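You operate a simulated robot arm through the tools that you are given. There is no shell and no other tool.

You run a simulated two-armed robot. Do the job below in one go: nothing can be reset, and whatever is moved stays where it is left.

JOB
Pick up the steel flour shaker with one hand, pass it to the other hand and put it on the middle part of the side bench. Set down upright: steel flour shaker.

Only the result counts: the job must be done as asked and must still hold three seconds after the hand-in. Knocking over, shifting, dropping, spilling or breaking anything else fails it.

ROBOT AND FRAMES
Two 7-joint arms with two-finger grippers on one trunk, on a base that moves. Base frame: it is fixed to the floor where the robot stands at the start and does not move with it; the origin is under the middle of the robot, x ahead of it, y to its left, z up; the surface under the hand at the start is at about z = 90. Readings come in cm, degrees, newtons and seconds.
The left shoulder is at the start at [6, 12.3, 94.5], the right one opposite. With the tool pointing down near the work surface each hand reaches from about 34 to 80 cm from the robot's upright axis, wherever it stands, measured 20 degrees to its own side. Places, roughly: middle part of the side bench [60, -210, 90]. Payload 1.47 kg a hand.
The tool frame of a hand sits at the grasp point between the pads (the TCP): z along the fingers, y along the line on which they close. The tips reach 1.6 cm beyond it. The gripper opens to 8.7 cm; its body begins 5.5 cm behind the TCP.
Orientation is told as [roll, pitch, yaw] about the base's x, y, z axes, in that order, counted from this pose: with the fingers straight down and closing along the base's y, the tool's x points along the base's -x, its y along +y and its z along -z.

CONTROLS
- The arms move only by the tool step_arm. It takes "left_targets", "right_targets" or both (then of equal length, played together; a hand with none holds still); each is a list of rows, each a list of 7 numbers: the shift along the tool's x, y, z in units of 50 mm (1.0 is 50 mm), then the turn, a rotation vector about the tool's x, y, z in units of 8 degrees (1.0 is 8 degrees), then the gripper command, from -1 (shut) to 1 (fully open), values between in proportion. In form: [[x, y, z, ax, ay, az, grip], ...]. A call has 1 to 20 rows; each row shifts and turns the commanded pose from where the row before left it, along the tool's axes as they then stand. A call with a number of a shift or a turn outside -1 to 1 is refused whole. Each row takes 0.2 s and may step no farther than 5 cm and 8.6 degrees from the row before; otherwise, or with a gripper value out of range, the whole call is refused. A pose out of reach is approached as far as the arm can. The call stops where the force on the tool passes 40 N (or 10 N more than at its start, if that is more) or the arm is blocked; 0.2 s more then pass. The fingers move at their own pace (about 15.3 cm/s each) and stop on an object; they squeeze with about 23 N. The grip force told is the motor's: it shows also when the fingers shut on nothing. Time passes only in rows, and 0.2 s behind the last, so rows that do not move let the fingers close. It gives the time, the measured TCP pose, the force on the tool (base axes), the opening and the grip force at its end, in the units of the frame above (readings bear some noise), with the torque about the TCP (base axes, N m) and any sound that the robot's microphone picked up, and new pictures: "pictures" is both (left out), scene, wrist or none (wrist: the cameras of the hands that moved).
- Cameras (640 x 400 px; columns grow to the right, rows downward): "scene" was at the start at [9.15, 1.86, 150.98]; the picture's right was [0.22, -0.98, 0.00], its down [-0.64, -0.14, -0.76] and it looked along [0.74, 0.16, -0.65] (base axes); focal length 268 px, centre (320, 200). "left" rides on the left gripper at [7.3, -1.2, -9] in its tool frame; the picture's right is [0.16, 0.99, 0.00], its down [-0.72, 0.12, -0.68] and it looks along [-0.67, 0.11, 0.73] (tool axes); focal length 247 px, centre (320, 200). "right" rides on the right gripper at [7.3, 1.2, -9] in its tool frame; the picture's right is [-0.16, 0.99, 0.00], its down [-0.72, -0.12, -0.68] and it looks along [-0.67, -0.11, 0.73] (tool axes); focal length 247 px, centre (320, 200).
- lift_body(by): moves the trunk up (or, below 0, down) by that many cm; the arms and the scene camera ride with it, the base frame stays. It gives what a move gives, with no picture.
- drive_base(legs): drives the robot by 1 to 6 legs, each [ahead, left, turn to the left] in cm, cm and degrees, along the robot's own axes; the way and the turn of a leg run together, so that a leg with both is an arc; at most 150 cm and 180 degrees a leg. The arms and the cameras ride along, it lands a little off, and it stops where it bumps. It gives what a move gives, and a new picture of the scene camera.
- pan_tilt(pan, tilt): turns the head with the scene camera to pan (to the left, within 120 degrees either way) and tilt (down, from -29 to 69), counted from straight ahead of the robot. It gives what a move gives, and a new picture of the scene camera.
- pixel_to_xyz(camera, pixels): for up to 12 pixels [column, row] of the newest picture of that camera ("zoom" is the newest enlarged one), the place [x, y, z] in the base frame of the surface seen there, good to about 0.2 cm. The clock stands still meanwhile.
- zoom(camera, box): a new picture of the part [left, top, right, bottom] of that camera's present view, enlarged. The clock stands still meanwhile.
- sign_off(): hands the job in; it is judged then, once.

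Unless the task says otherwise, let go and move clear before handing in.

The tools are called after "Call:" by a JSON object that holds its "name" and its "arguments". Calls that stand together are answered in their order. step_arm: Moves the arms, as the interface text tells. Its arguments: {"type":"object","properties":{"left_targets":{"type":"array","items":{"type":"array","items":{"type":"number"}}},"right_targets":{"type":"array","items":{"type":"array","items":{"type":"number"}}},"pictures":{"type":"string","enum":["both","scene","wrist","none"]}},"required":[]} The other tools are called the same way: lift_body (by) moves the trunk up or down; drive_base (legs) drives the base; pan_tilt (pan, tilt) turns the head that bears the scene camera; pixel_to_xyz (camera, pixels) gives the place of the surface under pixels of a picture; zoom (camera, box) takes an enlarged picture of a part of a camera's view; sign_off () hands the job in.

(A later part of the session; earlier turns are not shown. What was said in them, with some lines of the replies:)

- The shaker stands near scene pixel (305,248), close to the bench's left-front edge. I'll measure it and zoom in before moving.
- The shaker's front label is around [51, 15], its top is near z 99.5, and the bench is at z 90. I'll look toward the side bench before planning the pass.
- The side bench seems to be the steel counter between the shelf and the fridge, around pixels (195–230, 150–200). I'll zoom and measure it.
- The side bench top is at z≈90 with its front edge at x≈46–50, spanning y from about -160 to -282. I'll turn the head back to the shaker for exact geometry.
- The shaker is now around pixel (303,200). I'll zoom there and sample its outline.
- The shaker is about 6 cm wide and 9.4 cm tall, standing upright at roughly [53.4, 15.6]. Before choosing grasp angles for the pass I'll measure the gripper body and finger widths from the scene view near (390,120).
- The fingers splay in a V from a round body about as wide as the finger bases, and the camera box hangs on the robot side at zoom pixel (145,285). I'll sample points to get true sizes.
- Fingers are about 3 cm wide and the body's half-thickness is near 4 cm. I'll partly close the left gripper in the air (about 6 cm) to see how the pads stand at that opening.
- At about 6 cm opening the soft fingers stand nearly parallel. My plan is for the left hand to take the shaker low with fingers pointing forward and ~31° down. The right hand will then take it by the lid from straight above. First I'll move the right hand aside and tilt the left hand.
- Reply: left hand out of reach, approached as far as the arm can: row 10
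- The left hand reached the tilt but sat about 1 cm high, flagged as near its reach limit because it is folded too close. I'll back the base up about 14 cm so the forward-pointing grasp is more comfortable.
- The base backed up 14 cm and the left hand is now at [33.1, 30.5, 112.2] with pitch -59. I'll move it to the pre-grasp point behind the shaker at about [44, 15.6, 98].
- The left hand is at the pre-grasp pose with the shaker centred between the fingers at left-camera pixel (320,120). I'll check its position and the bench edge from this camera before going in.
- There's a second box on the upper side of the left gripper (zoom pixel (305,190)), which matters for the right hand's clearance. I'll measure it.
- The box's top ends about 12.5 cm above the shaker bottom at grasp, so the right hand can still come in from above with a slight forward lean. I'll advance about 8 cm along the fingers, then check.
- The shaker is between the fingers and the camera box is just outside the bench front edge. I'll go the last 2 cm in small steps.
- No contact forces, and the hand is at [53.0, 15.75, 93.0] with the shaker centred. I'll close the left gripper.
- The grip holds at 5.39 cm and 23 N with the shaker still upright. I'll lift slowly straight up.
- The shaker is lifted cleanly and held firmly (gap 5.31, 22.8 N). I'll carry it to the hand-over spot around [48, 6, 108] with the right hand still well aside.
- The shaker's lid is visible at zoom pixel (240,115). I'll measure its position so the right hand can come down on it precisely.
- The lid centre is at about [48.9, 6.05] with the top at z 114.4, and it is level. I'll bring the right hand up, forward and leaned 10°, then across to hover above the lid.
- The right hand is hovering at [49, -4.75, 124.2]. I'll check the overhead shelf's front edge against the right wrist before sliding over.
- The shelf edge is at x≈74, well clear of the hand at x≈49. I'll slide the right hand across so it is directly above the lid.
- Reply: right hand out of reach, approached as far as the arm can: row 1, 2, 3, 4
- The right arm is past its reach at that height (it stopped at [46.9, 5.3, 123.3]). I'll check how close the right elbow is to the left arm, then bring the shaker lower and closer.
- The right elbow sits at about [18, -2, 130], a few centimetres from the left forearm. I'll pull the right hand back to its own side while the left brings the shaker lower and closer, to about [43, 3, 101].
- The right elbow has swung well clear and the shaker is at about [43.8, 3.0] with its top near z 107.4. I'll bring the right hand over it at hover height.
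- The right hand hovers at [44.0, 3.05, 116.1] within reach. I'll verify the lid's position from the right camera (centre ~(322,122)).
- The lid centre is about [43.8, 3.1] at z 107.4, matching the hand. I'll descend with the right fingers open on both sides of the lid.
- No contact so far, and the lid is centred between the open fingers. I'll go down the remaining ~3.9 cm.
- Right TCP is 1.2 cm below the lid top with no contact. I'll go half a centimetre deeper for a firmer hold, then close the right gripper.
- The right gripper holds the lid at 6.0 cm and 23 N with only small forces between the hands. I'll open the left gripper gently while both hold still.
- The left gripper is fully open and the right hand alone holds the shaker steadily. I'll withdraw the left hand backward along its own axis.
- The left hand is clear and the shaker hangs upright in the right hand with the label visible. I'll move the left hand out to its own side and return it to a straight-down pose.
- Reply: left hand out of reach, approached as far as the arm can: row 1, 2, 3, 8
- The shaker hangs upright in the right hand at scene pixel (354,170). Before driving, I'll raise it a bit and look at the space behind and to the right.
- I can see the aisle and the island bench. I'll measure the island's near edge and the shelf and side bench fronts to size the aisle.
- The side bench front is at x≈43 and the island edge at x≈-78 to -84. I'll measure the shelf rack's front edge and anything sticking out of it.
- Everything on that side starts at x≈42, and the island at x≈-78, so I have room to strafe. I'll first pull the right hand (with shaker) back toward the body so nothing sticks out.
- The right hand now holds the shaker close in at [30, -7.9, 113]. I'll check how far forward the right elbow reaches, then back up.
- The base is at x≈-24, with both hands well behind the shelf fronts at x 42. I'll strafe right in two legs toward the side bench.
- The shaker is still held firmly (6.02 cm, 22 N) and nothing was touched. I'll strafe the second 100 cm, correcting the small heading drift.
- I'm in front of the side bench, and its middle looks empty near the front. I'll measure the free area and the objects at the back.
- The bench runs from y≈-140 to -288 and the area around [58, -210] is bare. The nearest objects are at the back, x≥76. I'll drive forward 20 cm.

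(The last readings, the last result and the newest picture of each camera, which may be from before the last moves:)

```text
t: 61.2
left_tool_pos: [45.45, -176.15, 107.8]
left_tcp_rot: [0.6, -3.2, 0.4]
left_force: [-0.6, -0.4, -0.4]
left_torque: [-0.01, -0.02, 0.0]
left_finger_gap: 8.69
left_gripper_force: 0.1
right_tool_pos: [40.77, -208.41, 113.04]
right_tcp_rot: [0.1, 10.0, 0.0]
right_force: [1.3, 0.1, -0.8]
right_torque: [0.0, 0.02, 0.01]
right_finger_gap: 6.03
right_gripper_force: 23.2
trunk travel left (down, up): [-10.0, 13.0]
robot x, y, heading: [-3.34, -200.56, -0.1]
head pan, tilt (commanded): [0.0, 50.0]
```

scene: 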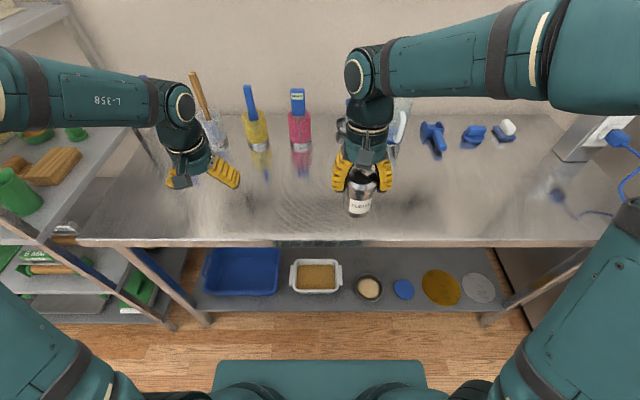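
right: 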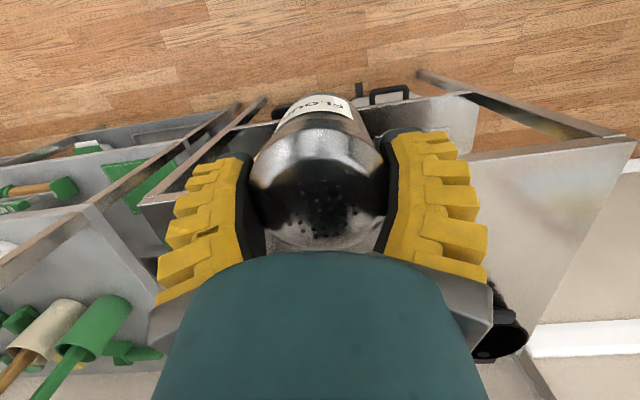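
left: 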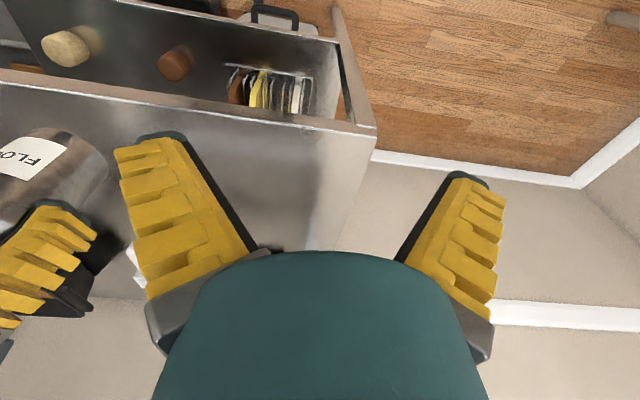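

A jug's white handle peeks out behind the hand at pixel (398,125). I'll measure it and the nearby items to pick a safe set-down spot.

Call:
{"name": "pixel_to_xyz", "arguments": {"camera": "scene", "pixels": [[398, 130], [392, 145], [404, 115], [342, 135], [432, 150], [300, 145], [330, 190], [420, 190], [360, 235]]}}

Call:
{"name": "zoom", "arguments": {"camera": "right", "box": [0, 0, 640, 400]}}

```text
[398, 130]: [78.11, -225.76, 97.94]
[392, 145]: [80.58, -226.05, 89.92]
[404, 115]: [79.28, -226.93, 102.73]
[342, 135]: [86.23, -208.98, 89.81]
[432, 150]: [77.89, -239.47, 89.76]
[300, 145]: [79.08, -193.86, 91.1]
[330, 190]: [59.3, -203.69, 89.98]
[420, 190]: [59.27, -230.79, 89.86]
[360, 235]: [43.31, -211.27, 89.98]
```

```text
1.00 times, centred on (320, 200) of right (not enlarged: the box is as wide or as high as the picture)
```

zoom: 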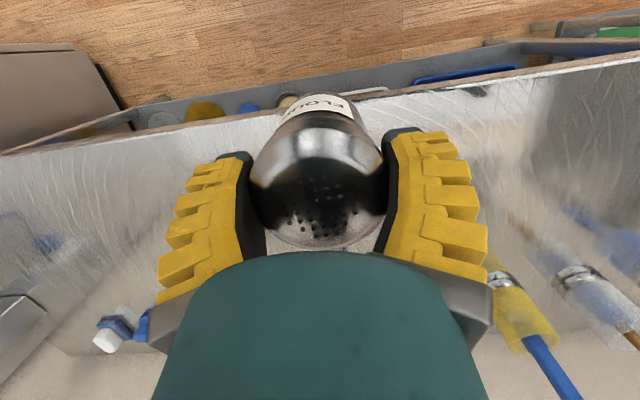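

The jug stands at x≥77, so setting down at about [57, -210] keeps the gripper clear. I'll reach forward at the present height.

Call:
{"name": "step_arm", "arguments": {"right_targets": [[-0.4, -0.04, -0.07, 0, 0, 0, -1], [-0.4, -0.04, -0.07, 0, 0, 0, -1], [-0.4, -0.04, -0.07, 0, 0, 0, -1], [-0.4, -0.04, -0.07, 0, 0, 0, -1], [-0.4, -0.04, -0.07, 0, 0, 0, -1], [-0.4, -0.04, -0.07, 0, 0, 0, -1], [-0.4, -0.04, -0.07, 0, 0, 0, -1], [-0.4, -0.04, -0.07, 0, 0, 0, -1], [0, 0, 0, 0, 0, 0, -1]], "pictures": "both"}}

Call:
{"name": "zoom", "arguments": {"camera": "scene", "box": [300, 100, 460, 200]}}

```text
t: 63.2
left_tool_pos: [45.44, -176.1, 107.87]
left_tcp_rot: [0.6, -3.3, 0.5]
left_force: [0.1, -0.3, 0.2]
left_torque: [0.0, -0.02, -0.02]
left_finger_gap: 8.72
left_gripper_force: 0.1
right_tool_pos: [56.94, -209.99, 113.16]
right_tcp_rot: [0.0, 10.0, 0.0]
right_force: [0.0, 0.8, -1.1]
right_torque: [-0.01, -0.01, 0.0]
right_finger_gap: 6.02
right_gripper_force: 22.8
trunk travel left (down, up): [-10.0, 13.0]
robot x, y, heading: [-2.8, -200.75, -0.1]
head pan, tilt (commanded): [0.0, 50.0]
```

scene: 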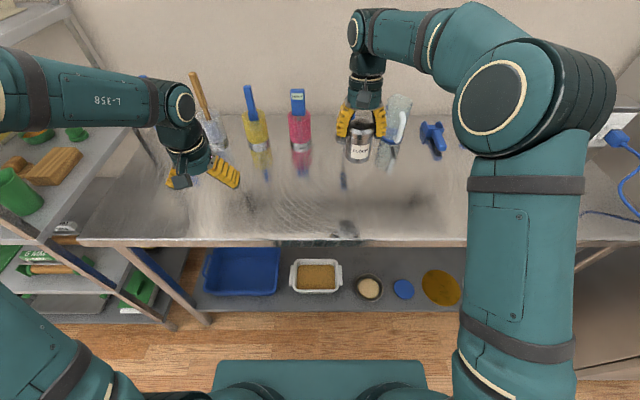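
right: 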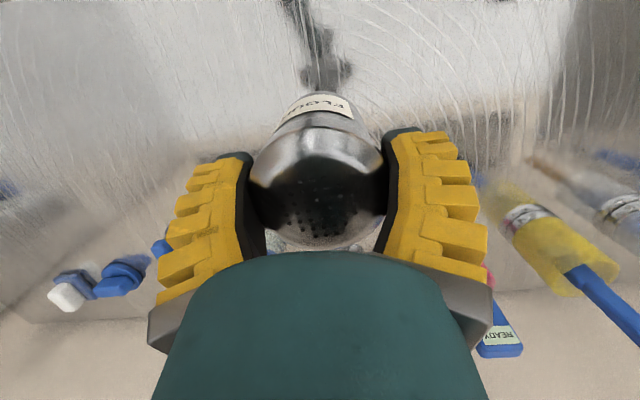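

```text
4.00 times, centred on (380, 150) of scene
```

zoom: 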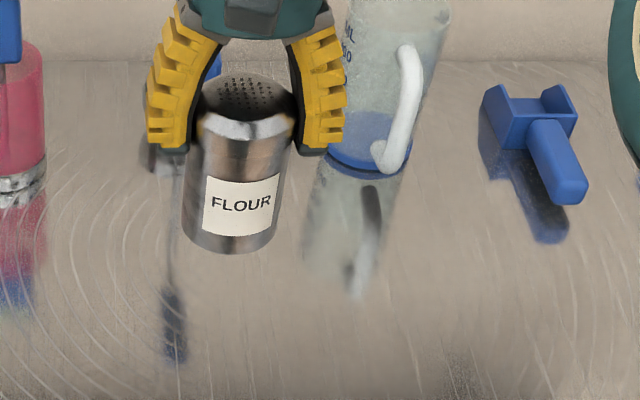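

The shaker is over the clear bench area, with the jug well behind it. I'll check its uprightness by sampling its front line and both sides.

Call:
{"name": "pixel_to_xyz", "arguments": {"camera": "zoom", "pixels": [[243, 135], [240, 165], [238, 205], [236, 225], [234, 248], [198, 150], [186, 225], [292, 160], [274, 235], [250, 80], [246, 112], [230, 300]]}}

```text
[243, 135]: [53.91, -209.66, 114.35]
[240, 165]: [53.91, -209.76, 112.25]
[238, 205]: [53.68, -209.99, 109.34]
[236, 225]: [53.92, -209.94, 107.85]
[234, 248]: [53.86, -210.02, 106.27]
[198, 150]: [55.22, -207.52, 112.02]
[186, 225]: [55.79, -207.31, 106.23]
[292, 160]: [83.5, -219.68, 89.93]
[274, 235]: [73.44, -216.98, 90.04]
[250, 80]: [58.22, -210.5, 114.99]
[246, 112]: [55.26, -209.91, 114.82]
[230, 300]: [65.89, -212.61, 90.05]
```

The shaker's front line is vertical (x≈53.9 from z 112 to 106), so it hangs upright with its bottom near z 105.5. I'll lower it 14 cm, stopping just above the bench.

Call:
{"name": "step_arm", "arguments": {"right_targets": [[-0.0695, 0, 0.394, 0, 0, 0, -1], [-0.0695, 0, 0.394, 0, 0, 0, -1], [-0.0695, 0, 0.394, 0, 0, 0, -1], [-0.0695, 0, 0.394, 0, 0, 0, -1], [-0.0695, 0, 0.394, 0, 0, 0, -1], [-0.0695, 0, 0.394, 0, 0, 0, -1], [-0.0695, 0, 0.394, 0, 0, 0, -1], [0, 0, 0, 0, 0, 0, -1]], "pictures": "both"}}

Call:
{"name": "zoom", "arguments": {"camera": "scene", "box": [300, 120, 428, 200]}}

```text
t: 65.0
left_tool_pos: [45.38, -176.09, 107.84]
left_tcp_rot: [0.6, -3.3, 0.5]
left_force: [-0.1, -0.2, 1.0]
left_torque: [0.01, -0.03, 0.03]
left_finger_gap: 8.69
left_gripper_force: 0.0
right_tool_pos: [56.74, -209.91, 99.22]
right_tcp_rot: [0.0, 10.1, -0.1]
right_force: [0.1, -0.2, -2.1]
right_torque: [-0.02, -0.01, 0.02]
right_finger_gap: 6.0
right_gripper_force: 23.2
trunk travel left (down, up): [-10.0, 13.0]
robot x, y, heading: [-3.09, -200.55, -0.1]
head pan, tilt (commanded): [0.0, 50.0]
```

scene: 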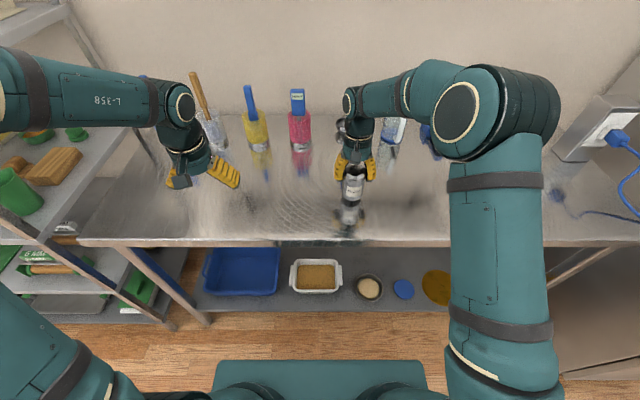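
right: 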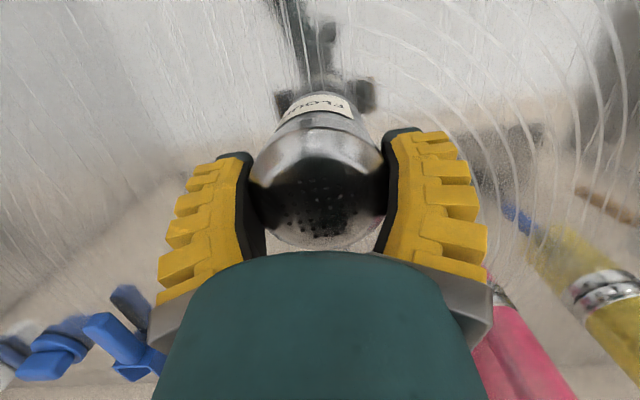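

```text
5.00 times, centred on (364, 160) of scene
```

zoom: 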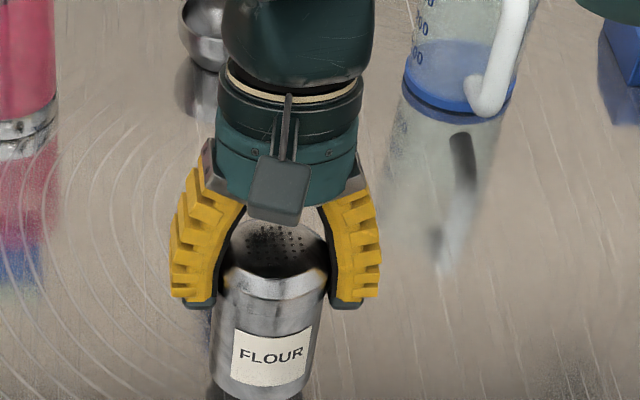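

The shaker's bottom is about 1.5 cm above the bench. I'll lower slowly in 3 mm steps and watch the force.

Call:
{"name": "step_arm", "arguments": {"right_targets": [[-0.0104, 0, 0.0591, 0, 0, 0, -1], [-0.0104, 0, 0.0591, 0, 0, 0, -1], [-0.0104, 0, 0.0591, 0, 0, 0, -1], [-0.0104, 0, 0.0591, 0, 0, 0, -1], [0, 0, 0, 0, 0, 0, -1]], "pictures": "scene"}}

Call:
{"name": "zoom", "arguments": {"camera": "scene", "box": [312, 165, 392, 215]}}

```text
t: 66.2
left_tool_pos: [45.25, -176.04, 107.98]
left_tcp_rot: [0.6, -3.2, 0.5]
left_force: [0.0, 0.7, 0.1]
left_torque: [0.03, -0.03, 0.01]
left_finger_gap: 8.68
left_gripper_force: 0.2
right_tool_pos: [56.95, -209.99, 97.91]
right_tcp_rot: [0.1, 10.0, 0.1]
right_force: [0.3, -0.5, -1.6]
right_torque: [0.03, -0.02, -0.02]
right_finger_gap: 6.04
right_gripper_force: 23.0
trunk travel left (down, up): [-10.0, 13.0]
robot x, y, heading: [-3.36, -200.46, 0.0]
head pan, tilt (commanded): [0.0, 50.0]
```

scene: 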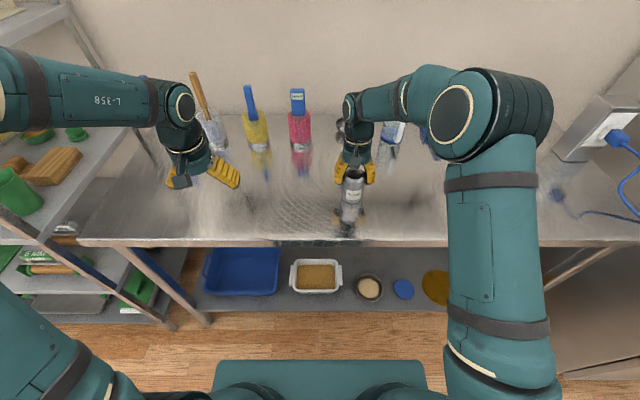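

```text
8.00 times, centred on (352, 190) of scene
```

zoom: 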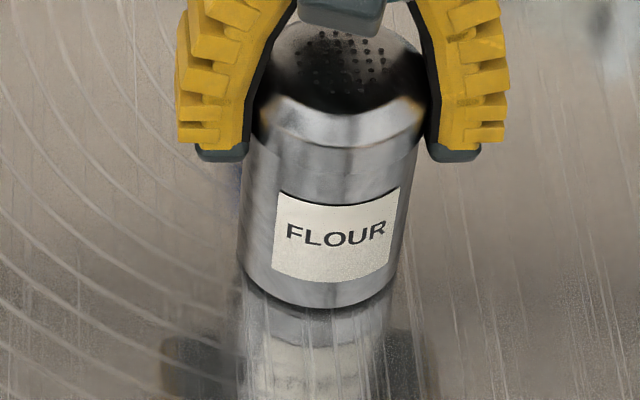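

It still hangs free (only its weight of about 1.6 N shows), a few millimetres up. I'll continue in ~1 mm steps.

Call:
{"name": "step_arm", "arguments": {"right_targets": [[-0.0035, 0, 0.0197, 0, 0, 0, -1], [-0.0035, 0, 0.0197, 0, 0, 0, -1], [0, 0, 0, 0, 0, 0, -1]], "pictures": "none"}}

Call:
{"name": "zoom", "arguments": {"camera": "scene", "box": [328, 185, 376, 215]}}

```text
t: 67.0
left_tool_pos: [45.27, -176.12, 107.9]
left_tcp_rot: [0.6, -3.3, 0.5]
left_force: [-0.2, -0.1, -0.4]
left_torque: [-0.01, 0.01, -0.01]
left_finger_gap: 8.69
left_gripper_force: 0.3
right_tool_pos: [56.9, -209.99, 97.67]
right_tcp_rot: [0.0, 9.9, 0.0]
right_force: [1.4, -0.6, 4.0]
right_torque: [0.07, -0.12, -0.05]
right_finger_gap: 6.03
right_gripper_force: 22.7
trunk travel left (down, up): [-10.0, 13.0]
robot x, y, heading: [-3.31, -200.88, -0.3]
head pan, tilt (commanded): [0.0, 50.0]
```

```text
13.33 times, centred on (352, 200) of scene
```

zoom: 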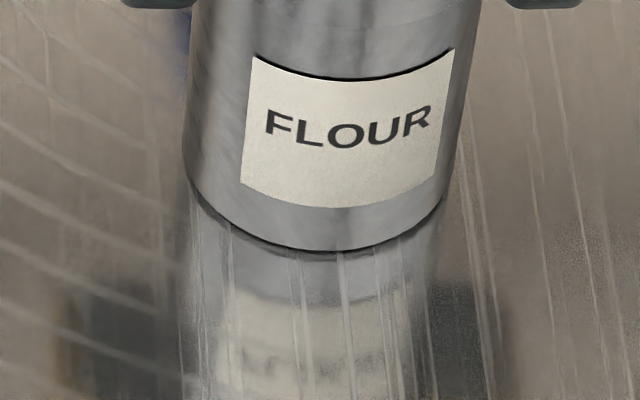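

The force flipped to +4 N at z 97.67, so the shaker is resting on the bench. I'll open the right gripper gradually.

Call:
{"name": "step_arm", "arguments": {"right_targets": [[0, 0, 0, 0, 0, 0, 0.4], [0, 0, 0, 0, 0, 0, 0.45], [0, 0, 0, 0, 0, 0, 0.55], [0, 0, 0, 0, 0, 0, 0.75], [0, 0, 0, 0, 0, 0, 1], [0, 0, 0, 0, 0, 0, 1]], "pictures": "both"}}

Call:
{"name": "zoom", "arguments": {"camera": "scene", "box": [312, 165, 392, 215]}}

```text
t: 68.5
left_tool_pos: [45.37, -176.11, 107.91]
left_tcp_rot: [0.6, -3.3, 0.5]
left_force: [0.5, 0.7, 0.6]
left_torque: [-0.02, 0.04, 0.01]
left_finger_gap: 8.67
left_gripper_force: 0.0
right_tool_pos: [56.82, -209.96, 97.69]
right_tcp_rot: [0.0, 10.0, 0.0]
right_force: [0.3, 0.4, -0.2]
right_torque: [-0.01, -0.01, 0.01]
right_finger_gap: 8.7
right_gripper_force: 0.0
trunk travel left (down, up): [-10.0, 13.0]
robot x, y, heading: [-3.36, -200.16, 0.1]
head pan, tilt (commanded): [0.0, 50.0]
```

scene: 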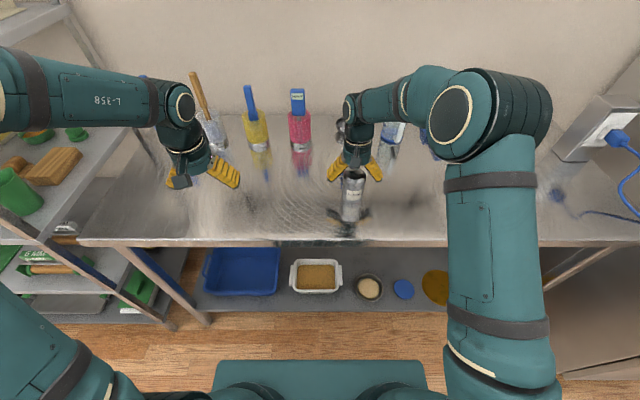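
right: 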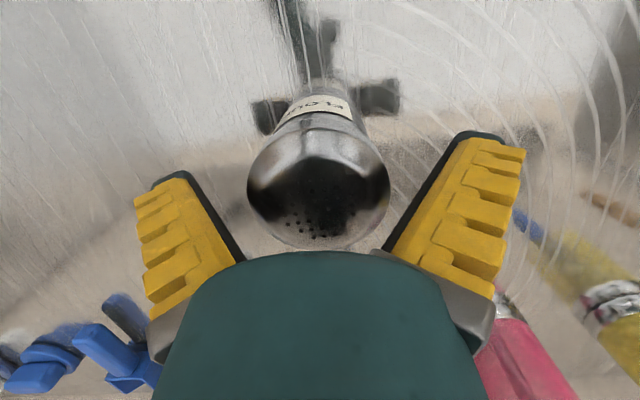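

```text
8.00 times, centred on (352, 190) of scene
```

zoom: 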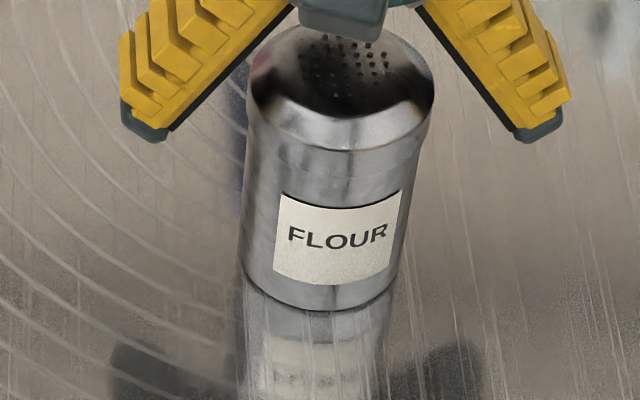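

The gripper is fully open and the shaker stands on its own. I'll raise the right hand straight up and clear.

Call:
{"name": "step_arm", "arguments": {"right_targets": [[0.035, 0, -0.197, 0, 0, 0, 1], [0.0695, 0, -0.394, 0, 0, 0, 1], [0.0695, 0, -0.394, 0, 0, 0, 1], [0.0695, 0, -0.394, 0, 0, 0, 1], [0.0695, 0, -0.394, 0, 0, 0, 1], [0.0695, 0, -0.394, 0, 0, 0, 1], [0.0695, 0, -0.394, 0, 0, 0, 1], [0.0695, 0, -0.394, 0, 0, 0, 1]], "pictures": "both"}}

Call:
{"name": "zoom", "arguments": {"camera": "scene", "box": [288, 140, 416, 220]}}

```text
t: 70.2
left_tool_pos: [45.36, -176.1, 107.97]
left_tcp_rot: [0.6, -3.3, 0.6]
left_force: [-0.6, -0.1, -0.5]
left_torque: [-0.03, -0.01, -0.01]
left_finger_gap: 8.72
left_gripper_force: 0.1
right_tool_pos: [56.77, -209.99, 112.73]
right_tcp_rot: [0.0, 10.0, 0.0]
right_force: [-0.3, 1.3, 0.0]
right_torque: [0.03, 0.0, -0.01]
right_finger_gap: 8.71
right_gripper_force: 0.0
trunk travel left (down, up): [-10.0, 13.0]
robot x, y, heading: [-3.21, -200.81, 0.1]
head pan, tilt (commanded): [0.0, 50.0]
```

scene: 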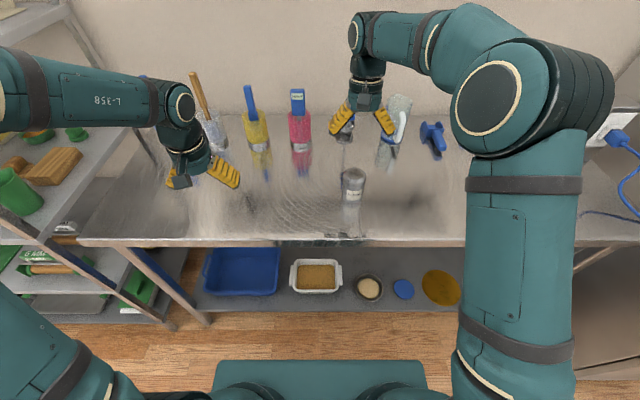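
right: 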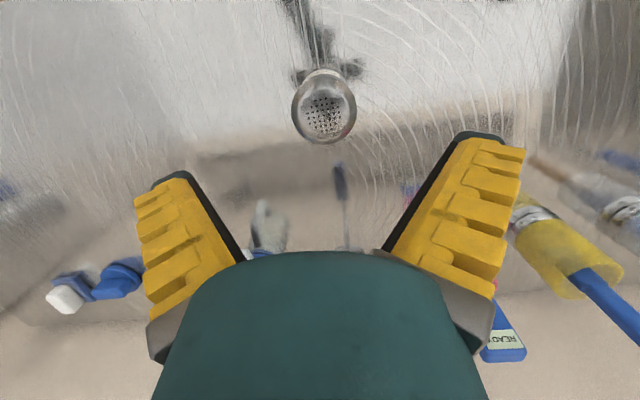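

```text
5.00 times, centred on (352, 180) of scene
```

zoom: 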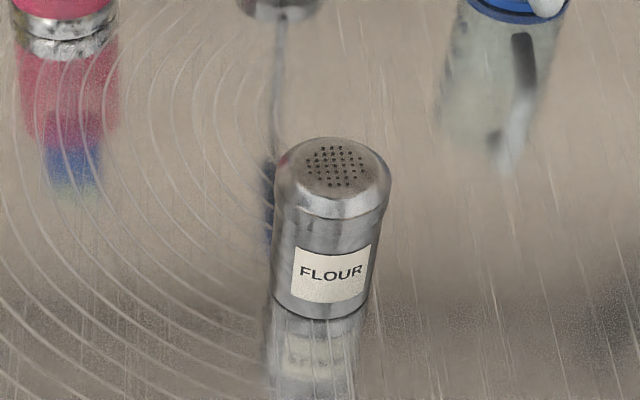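

The shaker stands free and upright at zoom pixel (330,230), with the right hand well above it. I'll confirm its height and place once more.

Call:
{"name": "pixel_to_xyz", "arguments": {"camera": "zoom", "pixels": [[337, 145], [337, 170], [332, 195], [328, 260], [322, 312], [322, 325], [277, 200], [390, 195]]}}

```text
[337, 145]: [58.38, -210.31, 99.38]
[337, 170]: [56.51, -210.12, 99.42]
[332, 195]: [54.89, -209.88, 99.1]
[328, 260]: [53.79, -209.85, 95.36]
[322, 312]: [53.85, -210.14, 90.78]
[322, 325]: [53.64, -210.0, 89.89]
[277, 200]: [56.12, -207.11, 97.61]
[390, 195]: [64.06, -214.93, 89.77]
```

The shaker's lid is level at z≈99.4 and its base sits on the bench at z≈90. It is centred at about [56.6, -210], the middle of the side bench, and both hands are open and clear. I'm handing the job in.

Call:
{"name": "sign_off", "arguments": {}}

```text
The job is handed in.
```

The steel flour shaker is standing upright on the middle part of the side bench, at about [56.6, -210]. Its base is on the bench top and its lid is level.

I picked it up with the left hand and passed it in the air to the right hand, which set it down. Both grippers are open and clear of it. I saw no sign in the pictures or force readings of anything else being touched or moved. I have handed the job in, but no verdict came back.
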